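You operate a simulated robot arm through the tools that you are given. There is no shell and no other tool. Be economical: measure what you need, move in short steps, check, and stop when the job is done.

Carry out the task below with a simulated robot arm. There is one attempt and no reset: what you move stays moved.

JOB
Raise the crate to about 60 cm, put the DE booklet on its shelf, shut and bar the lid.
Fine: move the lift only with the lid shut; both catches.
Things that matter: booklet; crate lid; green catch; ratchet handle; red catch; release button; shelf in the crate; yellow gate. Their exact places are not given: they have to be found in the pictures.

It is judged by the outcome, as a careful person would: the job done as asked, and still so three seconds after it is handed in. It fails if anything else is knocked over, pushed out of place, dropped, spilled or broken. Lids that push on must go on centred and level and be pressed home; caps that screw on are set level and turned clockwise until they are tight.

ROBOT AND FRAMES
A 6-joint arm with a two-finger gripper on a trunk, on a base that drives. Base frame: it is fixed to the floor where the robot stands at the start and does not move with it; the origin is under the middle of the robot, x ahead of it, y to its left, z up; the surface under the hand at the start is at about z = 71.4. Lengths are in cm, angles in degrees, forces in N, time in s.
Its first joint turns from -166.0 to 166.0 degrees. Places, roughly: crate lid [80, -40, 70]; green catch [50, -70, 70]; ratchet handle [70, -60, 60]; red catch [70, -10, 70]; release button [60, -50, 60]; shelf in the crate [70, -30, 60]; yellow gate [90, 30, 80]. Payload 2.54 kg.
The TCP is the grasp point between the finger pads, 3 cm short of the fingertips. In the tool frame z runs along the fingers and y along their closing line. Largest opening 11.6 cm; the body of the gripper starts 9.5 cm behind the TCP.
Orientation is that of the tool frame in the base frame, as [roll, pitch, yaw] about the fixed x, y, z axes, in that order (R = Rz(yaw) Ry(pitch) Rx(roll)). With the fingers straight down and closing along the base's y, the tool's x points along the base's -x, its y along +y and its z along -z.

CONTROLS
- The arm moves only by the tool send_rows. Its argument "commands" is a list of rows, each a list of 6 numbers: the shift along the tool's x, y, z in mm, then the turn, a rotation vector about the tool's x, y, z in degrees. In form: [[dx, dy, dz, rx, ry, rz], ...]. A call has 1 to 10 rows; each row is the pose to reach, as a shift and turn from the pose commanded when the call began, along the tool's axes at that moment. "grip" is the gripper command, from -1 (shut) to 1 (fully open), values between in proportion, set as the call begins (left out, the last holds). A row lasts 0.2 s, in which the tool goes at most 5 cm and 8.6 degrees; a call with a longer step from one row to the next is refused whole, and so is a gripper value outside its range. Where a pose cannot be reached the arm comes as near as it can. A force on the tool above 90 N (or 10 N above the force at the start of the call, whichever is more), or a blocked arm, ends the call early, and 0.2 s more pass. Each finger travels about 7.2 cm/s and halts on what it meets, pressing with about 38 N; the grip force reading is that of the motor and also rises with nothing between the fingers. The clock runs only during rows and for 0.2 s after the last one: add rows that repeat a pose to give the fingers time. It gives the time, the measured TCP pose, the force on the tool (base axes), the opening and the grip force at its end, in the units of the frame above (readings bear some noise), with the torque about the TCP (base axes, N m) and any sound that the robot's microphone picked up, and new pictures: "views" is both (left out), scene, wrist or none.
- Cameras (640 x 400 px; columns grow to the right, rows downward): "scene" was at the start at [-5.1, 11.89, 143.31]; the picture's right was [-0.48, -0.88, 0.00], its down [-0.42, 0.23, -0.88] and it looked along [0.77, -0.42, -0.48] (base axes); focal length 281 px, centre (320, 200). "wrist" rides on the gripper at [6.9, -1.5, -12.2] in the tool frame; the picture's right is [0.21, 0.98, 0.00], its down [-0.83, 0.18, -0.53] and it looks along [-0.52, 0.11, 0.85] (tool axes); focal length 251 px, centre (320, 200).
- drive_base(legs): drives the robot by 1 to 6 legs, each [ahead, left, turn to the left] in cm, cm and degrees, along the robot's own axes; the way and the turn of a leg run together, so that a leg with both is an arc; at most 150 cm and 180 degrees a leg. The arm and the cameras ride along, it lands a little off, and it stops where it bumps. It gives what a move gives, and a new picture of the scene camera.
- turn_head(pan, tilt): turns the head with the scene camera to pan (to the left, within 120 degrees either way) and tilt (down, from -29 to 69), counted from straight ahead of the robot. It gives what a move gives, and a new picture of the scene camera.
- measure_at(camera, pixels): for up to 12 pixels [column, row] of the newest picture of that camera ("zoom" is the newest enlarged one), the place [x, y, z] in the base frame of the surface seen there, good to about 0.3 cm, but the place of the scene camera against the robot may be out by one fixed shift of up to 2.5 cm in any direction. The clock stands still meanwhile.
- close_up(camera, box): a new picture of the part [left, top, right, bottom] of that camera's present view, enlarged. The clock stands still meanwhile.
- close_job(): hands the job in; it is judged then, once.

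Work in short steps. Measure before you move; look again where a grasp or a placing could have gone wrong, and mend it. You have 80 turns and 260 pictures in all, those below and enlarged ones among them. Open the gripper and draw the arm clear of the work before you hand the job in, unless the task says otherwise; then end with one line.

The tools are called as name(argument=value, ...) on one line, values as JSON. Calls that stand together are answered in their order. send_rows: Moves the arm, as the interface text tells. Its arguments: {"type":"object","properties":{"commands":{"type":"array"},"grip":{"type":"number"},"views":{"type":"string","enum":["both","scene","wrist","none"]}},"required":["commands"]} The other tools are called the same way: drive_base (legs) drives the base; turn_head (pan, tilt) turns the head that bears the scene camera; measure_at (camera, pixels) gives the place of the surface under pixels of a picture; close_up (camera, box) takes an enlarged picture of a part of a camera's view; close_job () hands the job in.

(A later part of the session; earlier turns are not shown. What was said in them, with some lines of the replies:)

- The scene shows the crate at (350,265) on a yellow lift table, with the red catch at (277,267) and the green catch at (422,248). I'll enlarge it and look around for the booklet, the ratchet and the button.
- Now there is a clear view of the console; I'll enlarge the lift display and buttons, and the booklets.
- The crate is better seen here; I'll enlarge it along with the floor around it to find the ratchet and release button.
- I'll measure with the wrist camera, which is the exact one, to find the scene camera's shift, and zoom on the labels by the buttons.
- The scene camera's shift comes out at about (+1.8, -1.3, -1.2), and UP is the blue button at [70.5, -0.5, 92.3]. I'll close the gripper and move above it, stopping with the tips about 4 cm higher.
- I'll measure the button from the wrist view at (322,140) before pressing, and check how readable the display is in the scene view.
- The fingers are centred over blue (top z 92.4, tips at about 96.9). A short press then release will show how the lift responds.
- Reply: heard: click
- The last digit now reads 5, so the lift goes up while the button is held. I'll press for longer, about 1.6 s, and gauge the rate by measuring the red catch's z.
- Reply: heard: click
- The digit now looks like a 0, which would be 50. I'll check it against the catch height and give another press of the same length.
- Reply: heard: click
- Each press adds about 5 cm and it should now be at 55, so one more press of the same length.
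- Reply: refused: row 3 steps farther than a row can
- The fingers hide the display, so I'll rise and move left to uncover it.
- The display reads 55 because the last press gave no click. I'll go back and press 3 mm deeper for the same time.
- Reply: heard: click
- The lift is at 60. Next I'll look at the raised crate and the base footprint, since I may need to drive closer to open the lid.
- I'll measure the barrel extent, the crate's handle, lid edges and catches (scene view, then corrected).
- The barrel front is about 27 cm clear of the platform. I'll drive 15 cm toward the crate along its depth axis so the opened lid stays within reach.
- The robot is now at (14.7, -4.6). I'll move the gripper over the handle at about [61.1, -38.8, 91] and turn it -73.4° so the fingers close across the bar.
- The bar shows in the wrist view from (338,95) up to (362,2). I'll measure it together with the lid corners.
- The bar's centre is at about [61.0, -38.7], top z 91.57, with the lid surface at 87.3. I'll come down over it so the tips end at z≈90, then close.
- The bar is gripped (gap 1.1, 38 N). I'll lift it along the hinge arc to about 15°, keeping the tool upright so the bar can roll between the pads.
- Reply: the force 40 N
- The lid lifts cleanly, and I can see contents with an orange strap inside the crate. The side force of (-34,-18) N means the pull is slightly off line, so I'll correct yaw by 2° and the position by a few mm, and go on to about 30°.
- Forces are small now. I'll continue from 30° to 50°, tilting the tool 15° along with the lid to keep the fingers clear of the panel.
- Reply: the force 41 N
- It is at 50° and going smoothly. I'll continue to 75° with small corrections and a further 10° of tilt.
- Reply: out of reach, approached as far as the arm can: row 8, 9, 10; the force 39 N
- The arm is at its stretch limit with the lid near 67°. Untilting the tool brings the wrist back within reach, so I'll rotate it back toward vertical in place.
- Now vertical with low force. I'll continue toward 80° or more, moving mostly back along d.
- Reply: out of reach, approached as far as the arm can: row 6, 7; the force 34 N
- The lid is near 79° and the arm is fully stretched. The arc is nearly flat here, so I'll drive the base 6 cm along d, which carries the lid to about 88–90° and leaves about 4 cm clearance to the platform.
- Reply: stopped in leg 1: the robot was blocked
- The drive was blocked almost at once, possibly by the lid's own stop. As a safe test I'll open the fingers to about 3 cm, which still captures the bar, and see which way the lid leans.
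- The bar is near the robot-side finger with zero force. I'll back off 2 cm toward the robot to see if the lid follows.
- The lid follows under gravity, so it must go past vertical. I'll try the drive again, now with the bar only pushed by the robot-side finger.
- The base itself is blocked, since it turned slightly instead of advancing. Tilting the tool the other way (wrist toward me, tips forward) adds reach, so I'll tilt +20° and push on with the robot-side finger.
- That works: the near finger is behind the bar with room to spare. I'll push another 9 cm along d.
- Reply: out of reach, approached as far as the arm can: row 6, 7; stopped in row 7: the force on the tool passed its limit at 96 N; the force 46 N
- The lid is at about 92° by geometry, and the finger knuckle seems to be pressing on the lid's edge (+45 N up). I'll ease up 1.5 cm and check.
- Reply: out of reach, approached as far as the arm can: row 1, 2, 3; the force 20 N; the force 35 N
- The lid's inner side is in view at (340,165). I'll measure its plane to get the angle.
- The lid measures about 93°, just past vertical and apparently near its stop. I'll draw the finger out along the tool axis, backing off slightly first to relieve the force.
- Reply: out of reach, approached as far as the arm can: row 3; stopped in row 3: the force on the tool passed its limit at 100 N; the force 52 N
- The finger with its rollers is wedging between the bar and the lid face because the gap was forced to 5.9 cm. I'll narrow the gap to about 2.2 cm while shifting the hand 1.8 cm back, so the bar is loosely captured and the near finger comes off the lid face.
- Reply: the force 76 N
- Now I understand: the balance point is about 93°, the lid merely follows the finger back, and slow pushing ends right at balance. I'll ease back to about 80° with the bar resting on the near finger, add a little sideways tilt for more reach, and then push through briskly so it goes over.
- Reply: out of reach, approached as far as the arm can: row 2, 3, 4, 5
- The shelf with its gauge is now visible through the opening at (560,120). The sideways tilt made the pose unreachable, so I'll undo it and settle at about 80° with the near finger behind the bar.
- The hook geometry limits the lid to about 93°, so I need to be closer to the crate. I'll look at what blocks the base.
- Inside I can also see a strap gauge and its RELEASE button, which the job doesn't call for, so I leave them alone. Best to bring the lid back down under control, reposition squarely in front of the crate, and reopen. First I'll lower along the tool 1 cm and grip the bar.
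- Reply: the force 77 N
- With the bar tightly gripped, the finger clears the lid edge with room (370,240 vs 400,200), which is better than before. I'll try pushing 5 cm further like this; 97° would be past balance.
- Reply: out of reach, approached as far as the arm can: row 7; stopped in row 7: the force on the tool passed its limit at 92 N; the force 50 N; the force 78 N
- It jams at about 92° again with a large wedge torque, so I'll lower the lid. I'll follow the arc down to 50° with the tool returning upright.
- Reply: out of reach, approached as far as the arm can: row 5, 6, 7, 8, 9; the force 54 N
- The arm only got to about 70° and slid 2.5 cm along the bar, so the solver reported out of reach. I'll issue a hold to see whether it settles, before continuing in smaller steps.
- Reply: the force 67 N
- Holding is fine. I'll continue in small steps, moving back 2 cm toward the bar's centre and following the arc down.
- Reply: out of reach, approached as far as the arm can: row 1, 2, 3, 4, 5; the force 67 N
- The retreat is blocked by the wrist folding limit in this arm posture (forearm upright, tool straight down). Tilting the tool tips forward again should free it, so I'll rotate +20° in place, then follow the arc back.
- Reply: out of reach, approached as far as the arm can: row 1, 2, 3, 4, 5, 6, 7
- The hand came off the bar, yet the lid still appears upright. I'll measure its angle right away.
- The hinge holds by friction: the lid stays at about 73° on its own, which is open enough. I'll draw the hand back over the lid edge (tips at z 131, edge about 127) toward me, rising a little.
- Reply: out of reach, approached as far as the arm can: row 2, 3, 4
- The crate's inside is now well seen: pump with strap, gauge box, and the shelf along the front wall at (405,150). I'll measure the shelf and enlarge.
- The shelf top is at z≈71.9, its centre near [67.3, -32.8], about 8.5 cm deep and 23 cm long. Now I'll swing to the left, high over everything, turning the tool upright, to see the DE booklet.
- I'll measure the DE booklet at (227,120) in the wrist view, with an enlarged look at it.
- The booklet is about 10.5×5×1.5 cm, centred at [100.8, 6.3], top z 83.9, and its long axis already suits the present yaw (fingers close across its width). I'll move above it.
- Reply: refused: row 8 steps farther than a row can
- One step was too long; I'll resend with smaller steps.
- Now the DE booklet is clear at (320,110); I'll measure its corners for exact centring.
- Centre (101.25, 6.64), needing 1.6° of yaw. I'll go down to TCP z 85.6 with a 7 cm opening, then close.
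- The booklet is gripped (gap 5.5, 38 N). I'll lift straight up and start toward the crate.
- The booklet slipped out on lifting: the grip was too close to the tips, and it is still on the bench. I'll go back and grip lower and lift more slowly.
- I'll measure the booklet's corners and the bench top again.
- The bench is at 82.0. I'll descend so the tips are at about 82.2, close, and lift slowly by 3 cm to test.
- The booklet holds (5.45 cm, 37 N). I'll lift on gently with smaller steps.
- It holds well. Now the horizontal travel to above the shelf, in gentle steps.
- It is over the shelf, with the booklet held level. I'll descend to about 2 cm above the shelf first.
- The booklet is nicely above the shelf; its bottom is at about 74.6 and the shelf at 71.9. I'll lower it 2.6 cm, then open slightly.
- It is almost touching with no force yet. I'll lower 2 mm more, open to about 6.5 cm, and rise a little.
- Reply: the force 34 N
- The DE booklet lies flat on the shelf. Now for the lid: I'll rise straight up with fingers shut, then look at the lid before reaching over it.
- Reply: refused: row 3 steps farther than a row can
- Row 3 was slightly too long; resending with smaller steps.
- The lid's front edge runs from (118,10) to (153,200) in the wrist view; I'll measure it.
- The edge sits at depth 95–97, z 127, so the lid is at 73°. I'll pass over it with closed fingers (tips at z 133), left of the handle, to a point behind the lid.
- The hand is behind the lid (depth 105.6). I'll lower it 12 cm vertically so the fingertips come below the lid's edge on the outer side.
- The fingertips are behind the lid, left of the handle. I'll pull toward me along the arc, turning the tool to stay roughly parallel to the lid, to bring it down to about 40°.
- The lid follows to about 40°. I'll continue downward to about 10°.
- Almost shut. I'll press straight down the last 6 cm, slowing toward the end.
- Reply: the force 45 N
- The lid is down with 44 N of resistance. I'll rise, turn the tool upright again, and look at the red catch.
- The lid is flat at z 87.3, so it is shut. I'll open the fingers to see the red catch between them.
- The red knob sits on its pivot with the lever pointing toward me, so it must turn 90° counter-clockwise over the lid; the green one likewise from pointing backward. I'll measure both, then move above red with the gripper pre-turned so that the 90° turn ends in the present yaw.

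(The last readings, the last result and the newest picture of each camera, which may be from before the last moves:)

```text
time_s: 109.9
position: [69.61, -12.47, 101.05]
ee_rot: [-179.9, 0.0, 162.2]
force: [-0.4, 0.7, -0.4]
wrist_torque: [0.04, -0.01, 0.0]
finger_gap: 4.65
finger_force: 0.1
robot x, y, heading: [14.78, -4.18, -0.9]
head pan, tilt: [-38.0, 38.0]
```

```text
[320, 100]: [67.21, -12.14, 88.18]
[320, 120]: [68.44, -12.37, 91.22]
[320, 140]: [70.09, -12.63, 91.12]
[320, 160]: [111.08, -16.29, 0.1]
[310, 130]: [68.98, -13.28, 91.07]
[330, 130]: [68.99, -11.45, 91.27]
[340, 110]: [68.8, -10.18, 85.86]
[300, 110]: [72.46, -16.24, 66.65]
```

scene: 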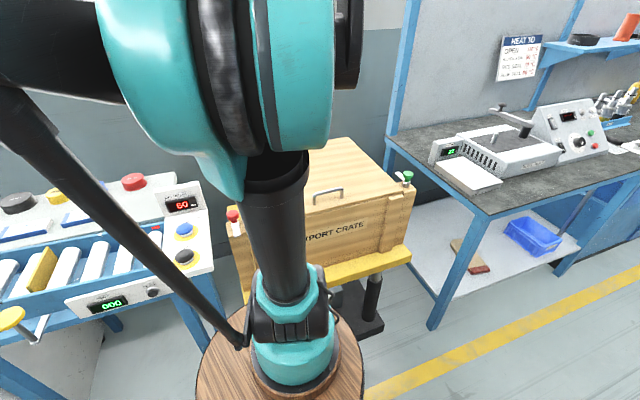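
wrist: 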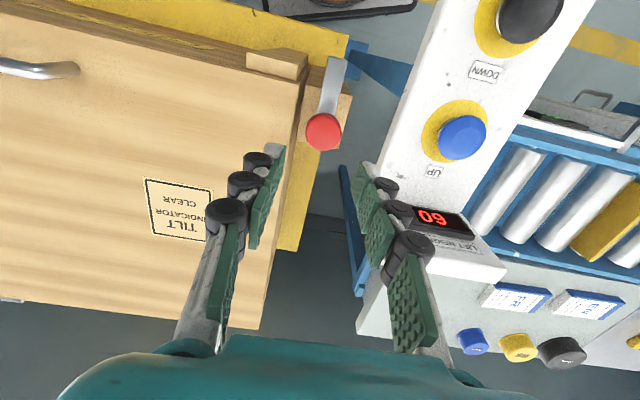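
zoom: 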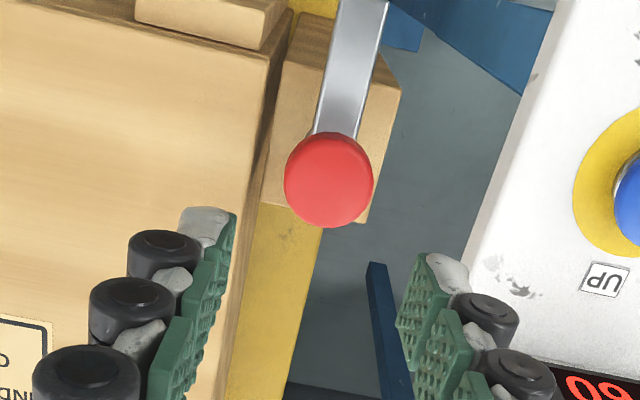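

The knob is at (69.35, -12.35), top z 91.2, squarely between the fingers. I'll go down, grip the knob, turn it 90° counter-clockwise, release, rise and look.

send_rows(commands=[[2, 1, 30, 0, 0, 0], [2, 1, 60, 0, 0, 0], [2, 1, 80, 0, 0, 0], [2, 1, 90, 0, 0, 0], [2, 1, 90, 0, 0, 0]], views="none")

send_rows(commands=[[0, 0, 0, 0, 0, 0], [0, 0, 0, 0, 0, 0], [0, 0, 0, 0, 0, 0]], grip=-1, views="wrist")

send_rows(commands=[[0, 0, 0, 0, 0, -8], [0, 0, 0, 0, 0, -16], [0, 0, 0, 0, 0, -24], [0, 0, 0, 0, 0, -32], [0, 0, 0, 0, 0, -40], [0, 0, 0, 0, 0, -48], [0, 0, 0, 0, 0, -56], [0, 0, 0, 0, 0, -64], [0, 0, 0, 0, 0, -72], [0, 0, 0, 0, 0, -80]], views="none")

send_rows(commands=[[0, 0, 0, 0, 0, -6], [0, 0, 0, 0, 0, -11], [0, 0, 0, 0, 0, -11]], views="wrist")

send_rows(commands=[[0, 0, 0, 0, 0, 0], [0, 0, 0, 0, 0, 0], [0, 0, 0, 0, 0, 0], [0, 0, -30, 0, 0, 0], [0, 0, -75, 0, 0, 0], [0, 0, -115, 0, 0, 0]], grip=0.0, views="wrist")

close_up(camera="wrist", box=[240, 60, 400, 220])

```text
time_s: 111.1
position: [69.35, -12.34, 91.81]
ee_rot: [-179.9, 0.0, 162.4]
force: [0.0, 0.9, 0.4]
wrist_torque: [-0.01, -0.02, 0.0]
finger_gap: 4.62
finger_force: 0.1
robot x, y, heading: [14.78, -3.88, -0.8]
head pan, tilt: [-38.0, 38.0]
```

```text
time_s: 111.9
position: [69.43, -12.14, 91.97]
ee_rot: [180.0, 0.0, 162.3]
force: [10.7, 30.2, -2.0]
wrist_torque: [0.79, -0.28, 0.07]
finger_gap: 3.18
finger_force: 44.8
robot x, y, heading: [15.06, -3.67, -0.7]
head pan, tilt: [-38.0, 38.0]
```

wrist: 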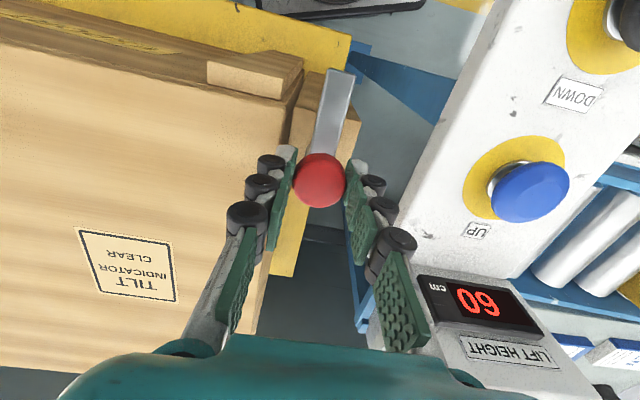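

```text
time_s: 114.1
position: [69.43, -12.33, 91.94]
ee_rot: [-179.9, -0.2, -117.5]
force: [31.6, 1.0, 13.1]
wrist_torque: [-0.03, -0.7, -0.06]
finger_gap: 3.17
finger_force: 45.3
robot x, y, heading: [15.07, -4.35, -1.0]
head pan, tilt: [-38.0, 38.0]
```

```text
time_s: 114.9
position: [69.46, -12.38, 91.82]
ee_rot: [-179.9, -0.1, -106.5]
force: [35.9, -11.6, 15.5]
wrist_torque: [-0.41, -0.69, -0.35]
finger_gap: 3.14
finger_force: 45.1
robot x, y, heading: [14.82, -4.15, -0.9]
head pan, tilt: [-38.0, 38.0]
```

wrist: 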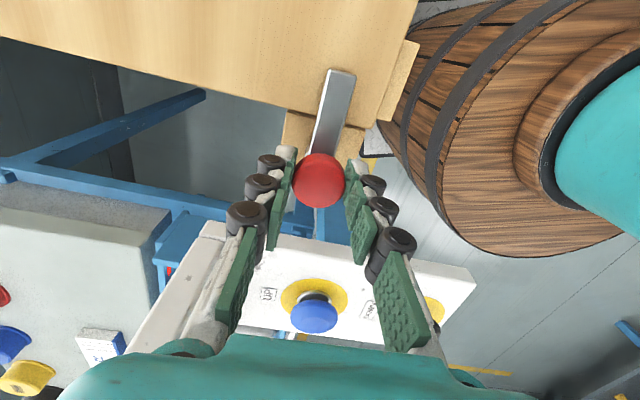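

```text
time_s: 116.3
position: [69.16, -12.19, 103.44]
ee_rot: [180.0, -0.1, -106.6]
force: [-0.8, 0.6, -0.2]
wrist_torque: [0.02, 0.03, 0.05]
finger_gap: 5.8
finger_force: 0.0
robot x, y, heading: [14.99, -4.13, -0.8]
head pan, tilt: [-38.0, 38.0]
```

wrist: 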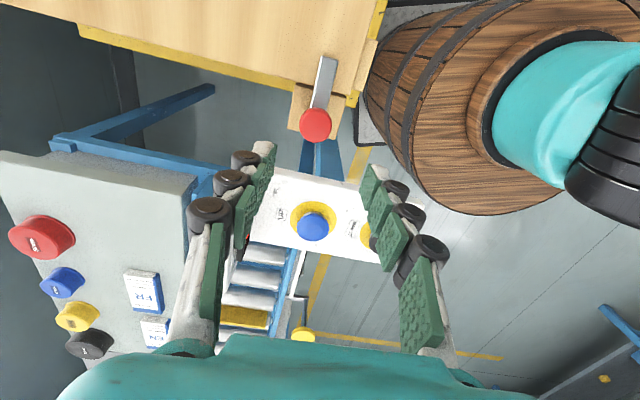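

```text
2.50 times, centred on (320, 140) of wrist
```

zoom: 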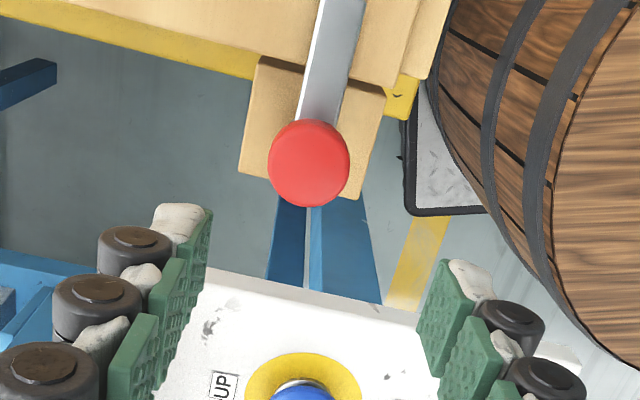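

The red catch now bars the lid. I'll move over the crate to above the green catch, again pre-turning by 90°, and measure its knob.

send_rows(commands=[[46, 1, 0, 0, 0, 7.5], [92, 2, 0, 0, 0, 15], [137, 2, 0, 0, 0, 22.5], [183, 3, 0, 0, 0, 30], [229, 4, 0, 0, 0, 37.5], [275, 5, 0, 0, 0, 45]], grip=-0.2, views="none")

send_rows(commands=[[33, -32, 0, 0, 0, 7.5], [66, -64, 0, 0, 0, 15], [99, -96, 0, 0, 0, 22.5], [132, -128, 0, 0, 0, 30], [165, -159, 0, 0, 0, 37.5], [197, -191, 0, 0, 0, 45], [197, -191, 0, 0, 0, 45]], views="wrist")

close_up(camera="wrist", box=[240, 60, 400, 220])

measure_at(camera="wrist", pixels=[[320, 90], [320, 105], [320, 120], [320, 135], [320, 150], [305, 125], [335, 125], [290, 125], [350, 125], [305, 145], [335, 145], [335, 105]])

```text
time_s: 117.7
position: [60.71, -38.67, 103.45]
ee_rot: [180.0, 0.0, -151.7]
force: [-0.7, 1.4, 1.0]
wrist_torque: [-0.06, -0.01, 0.0]
finger_gap: 4.61
finger_force: 0.2
robot x, y, heading: [14.87, -4.84, -1.0]
head pan, tilt: [-38.0, 38.0]
```

```text
time_s: 119.3
position: [52.47, -64.78, 103.45]
ee_rot: [-180.0, -0.1, 163.2]
force: [0.4, -0.8, 0.4]
wrist_torque: [0.0, -0.03, 0.0]
finger_gap: 4.64
finger_force: 0.1
robot x, y, heading: [14.99, -4.48, -0.8]
head pan, tilt: [-38.0, 38.0]
```

wrist: 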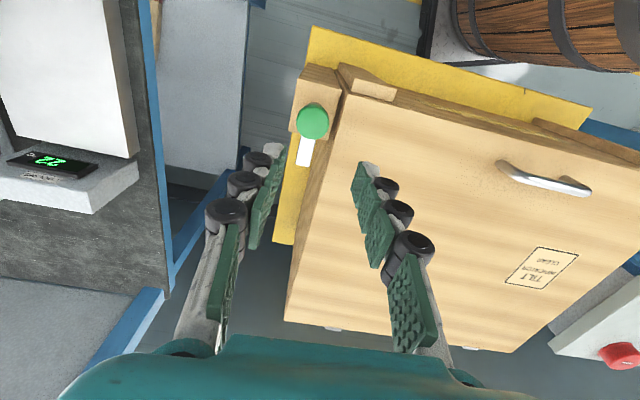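

```text
2.50 times, centred on (320, 140) of wrist
```

zoom: 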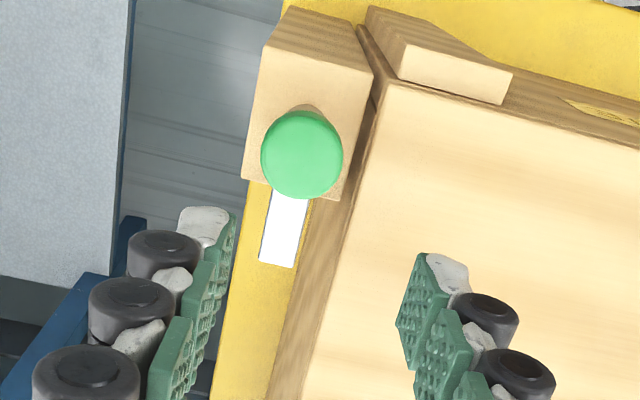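

```text
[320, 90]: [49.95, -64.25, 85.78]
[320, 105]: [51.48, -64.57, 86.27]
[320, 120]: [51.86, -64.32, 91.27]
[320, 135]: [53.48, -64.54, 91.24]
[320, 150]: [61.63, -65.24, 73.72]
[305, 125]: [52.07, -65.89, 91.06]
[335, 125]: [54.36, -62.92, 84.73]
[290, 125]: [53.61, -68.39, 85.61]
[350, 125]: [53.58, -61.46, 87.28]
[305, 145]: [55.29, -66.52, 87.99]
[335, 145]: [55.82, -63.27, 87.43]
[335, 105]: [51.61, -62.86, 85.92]
```

The green knob's centre is (52.0, -65.1). Same procedure: lower, grip, turn 94° counter-clockwise, release, rise and look.

send_rows(commands=[[4, -4, 40, 0, 0, 0], [4, -4, 80, 0, 0, 0], [4, -4, 105, 0, 0, 0], [4, -4, 114, 0, 0, 0], [4, -4, 114, 0, 0, 0]], views="none")

send_rows(commands=[[0, 0, 0, 0, 0, 0], [0, 0, 0, 0, 0, 0], [0, 0, 0, 0, 0, 0]], grip=-1, views="wrist")

send_rows(commands=[[0, 0, 0, 0, 0, -8], [0, 0, 0, 0, 0, -16], [0, 0, 0, 0, 0, -24], [0, 0, 0, 0, 0, -32], [0, 0, 0, 0, 0, -40], [0, 0, 0, 0, 0, -48], [0, 0, 0, 0, 0, -56], [0, 0, 0, 0, 0, -64], [0, 0, 0, 0, 0, -72], [0, 0, 0, 0, 0, -80]], views="none")

send_rows(commands=[[0, 0, 0, 0, 0, -7], [0, 0, 0, 0, 0, -14], [0, 0, 0, 0, 0, -14]], views="wrist")

send_rows(commands=[[0, 0, 0, 0, 0, 0], [0, 0, 0, 0, 0, 0], [0, 0, 0, 0, 0, 0], [0, 0, -30, 0, 0, 0], [0, 0, -75, 0, 0, 0], [0, 0, -120, 0, 0, 0], [0, 0, -165, 0, 0, 0], [0, 0, -210, 0, 0, 0], [0, 0, -250, 0, 0, 0]], grip=0.0, views="wrist")

close_up(camera="wrist", box=[220, 20, 420, 180])

turn_head(pan=-36, tilt=38)

```text
time_s: 120.5
position: [52.25, -65.2, 92.25]
ee_rot: [-179.9, -0.2, 163.4]
force: [-0.6, 0.0, -0.1]
wrist_torque: [-0.01, 0.0, 0.02]
finger_gap: 4.64
finger_force: 0.1
robot x, y, heading: [15.23, -4.06, -0.9]
head pan, tilt: [-38.0, 38.0]
```

```text
time_s: 121.3
position: [52.2, -65.36, 92.16]
ee_rot: [-179.7, 0.0, 163.3]
force: [-7.0, -40.3, 13.2]
wrist_torque: [-0.92, 0.33, 0.03]
finger_gap: 3.2
finger_force: 44.8
robot x, y, heading: [15.15, -4.37, -1.1]
head pan, tilt: [-38.0, 38.0]
```

wrist: 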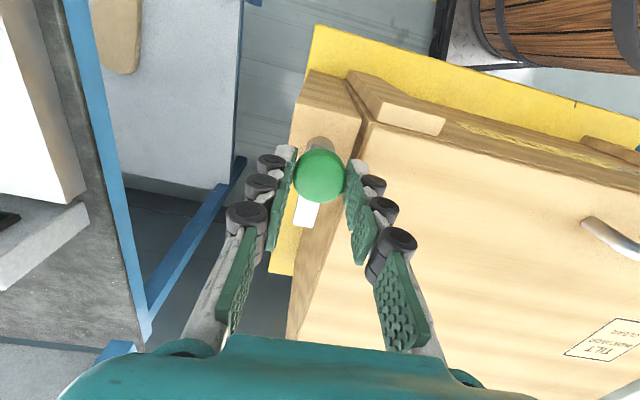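

```text
time_s: 123.5
position: [52.28, -65.2, 92.07]
ee_rot: [-179.9, -0.1, -116.6]
force: [23.9, -26.1, -6.5]
wrist_torque: [-0.46, -0.39, -0.79]
finger_gap: 3.13
finger_force: 44.6
robot x, y, heading: [15.2, -4.48, -0.9]
head pan, tilt: [-38.0, 38.0]
```

```text
time_s: 124.3
position: [52.34, -64.94, 92.08]
ee_rot: [179.9, -0.1, -102.6]
force: [16.2, -10.7, -7.7]
wrist_torque: [-0.07, -0.42, -0.44]
finger_gap: 3.19
finger_force: 45.4
robot x, y, heading: [15.27, -4.22, -1.1]
head pan, tilt: [-38.0, 38.0]
```

wrist: 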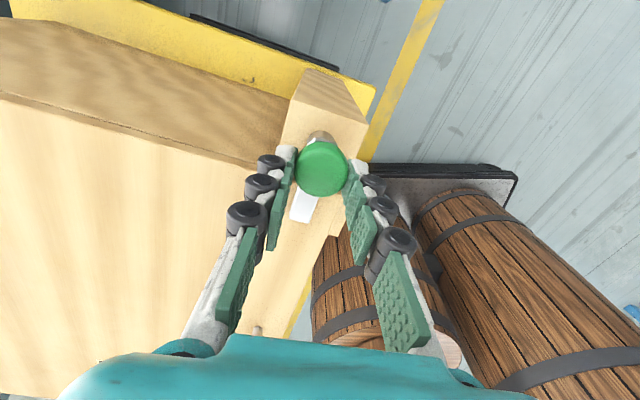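

```text
time_s: 126.3
position: [52.38, -64.86, 117.23]
ee_rot: [179.9, 0.0, -102.5]
force: [-0.7, -0.3, 0.3]
wrist_torque: [0.04, 0.01, 0.0]
finger_gap: 5.82
finger_force: 0.0
robot x, y, heading: [15.04, -4.24, -1.3]
head pan, tilt: [-38.0, 38.0]
```

wrist: 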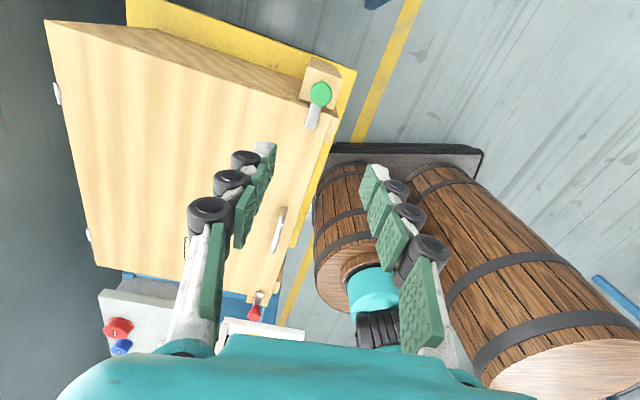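

```text
2.50 times, centred on (320, 100) of wrist
```

zoom: 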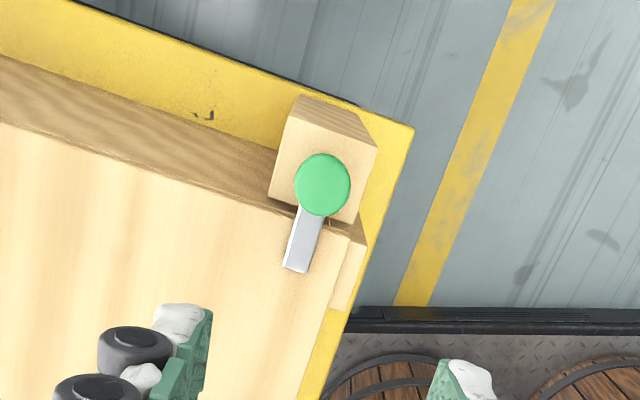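

```text
time_s: 126.9
position: [52.38, -64.89, 117.21]
ee_rot: [180.0, -0.1, -102.6]
force: [0.6, -1.1, -0.1]
wrist_torque: [0.0, 0.01, -0.03]
finger_gap: 5.78
finger_force: 0.0
robot x, y, heading: [15.28, -4.23, -0.9]
head pan, tilt: [-36.0, 38.0]
5 turns are left
```

scene: 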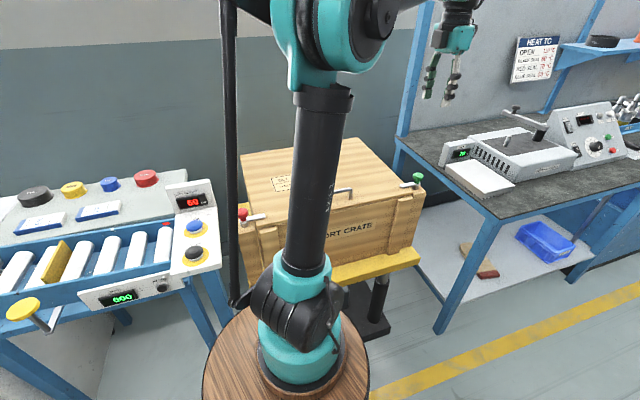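

Both levers now lie over the lid. One last check of the display and both catches.

close_up(camera="scene", box=[160, 150, 440, 290])

measure_at(camera="wrist", pixels=[[312, 118], [320, 95], [258, 298], [150, 150], [280, 130], [100, 60]])

```text
2.29 times, centred on (300, 220) of scene
```

zoom: 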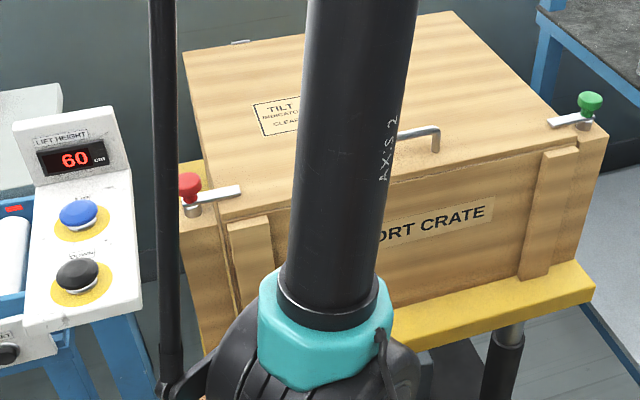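

```text
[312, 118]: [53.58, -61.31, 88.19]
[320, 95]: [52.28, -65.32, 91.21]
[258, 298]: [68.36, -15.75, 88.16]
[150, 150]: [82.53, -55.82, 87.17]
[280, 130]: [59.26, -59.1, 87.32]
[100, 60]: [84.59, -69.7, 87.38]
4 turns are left
```

The lift reads 60, the lid is flat at 87.3, and both levers lie over it at z 88.2. The arm is clear and the gripper open, so I'm handing the job in.

close_job()

```text
The job is handed in.
```

The crate is at 60 cm, the DE booklet is on its shelf, and the lid is shut with both the red and green catches across it. The lift was moved only with the lid shut, and I left the strap ratchet and release button inside the crate alone. While I was opening the lid, the base stopped against something I couldn't identify; I saw nothing pushed out of place.
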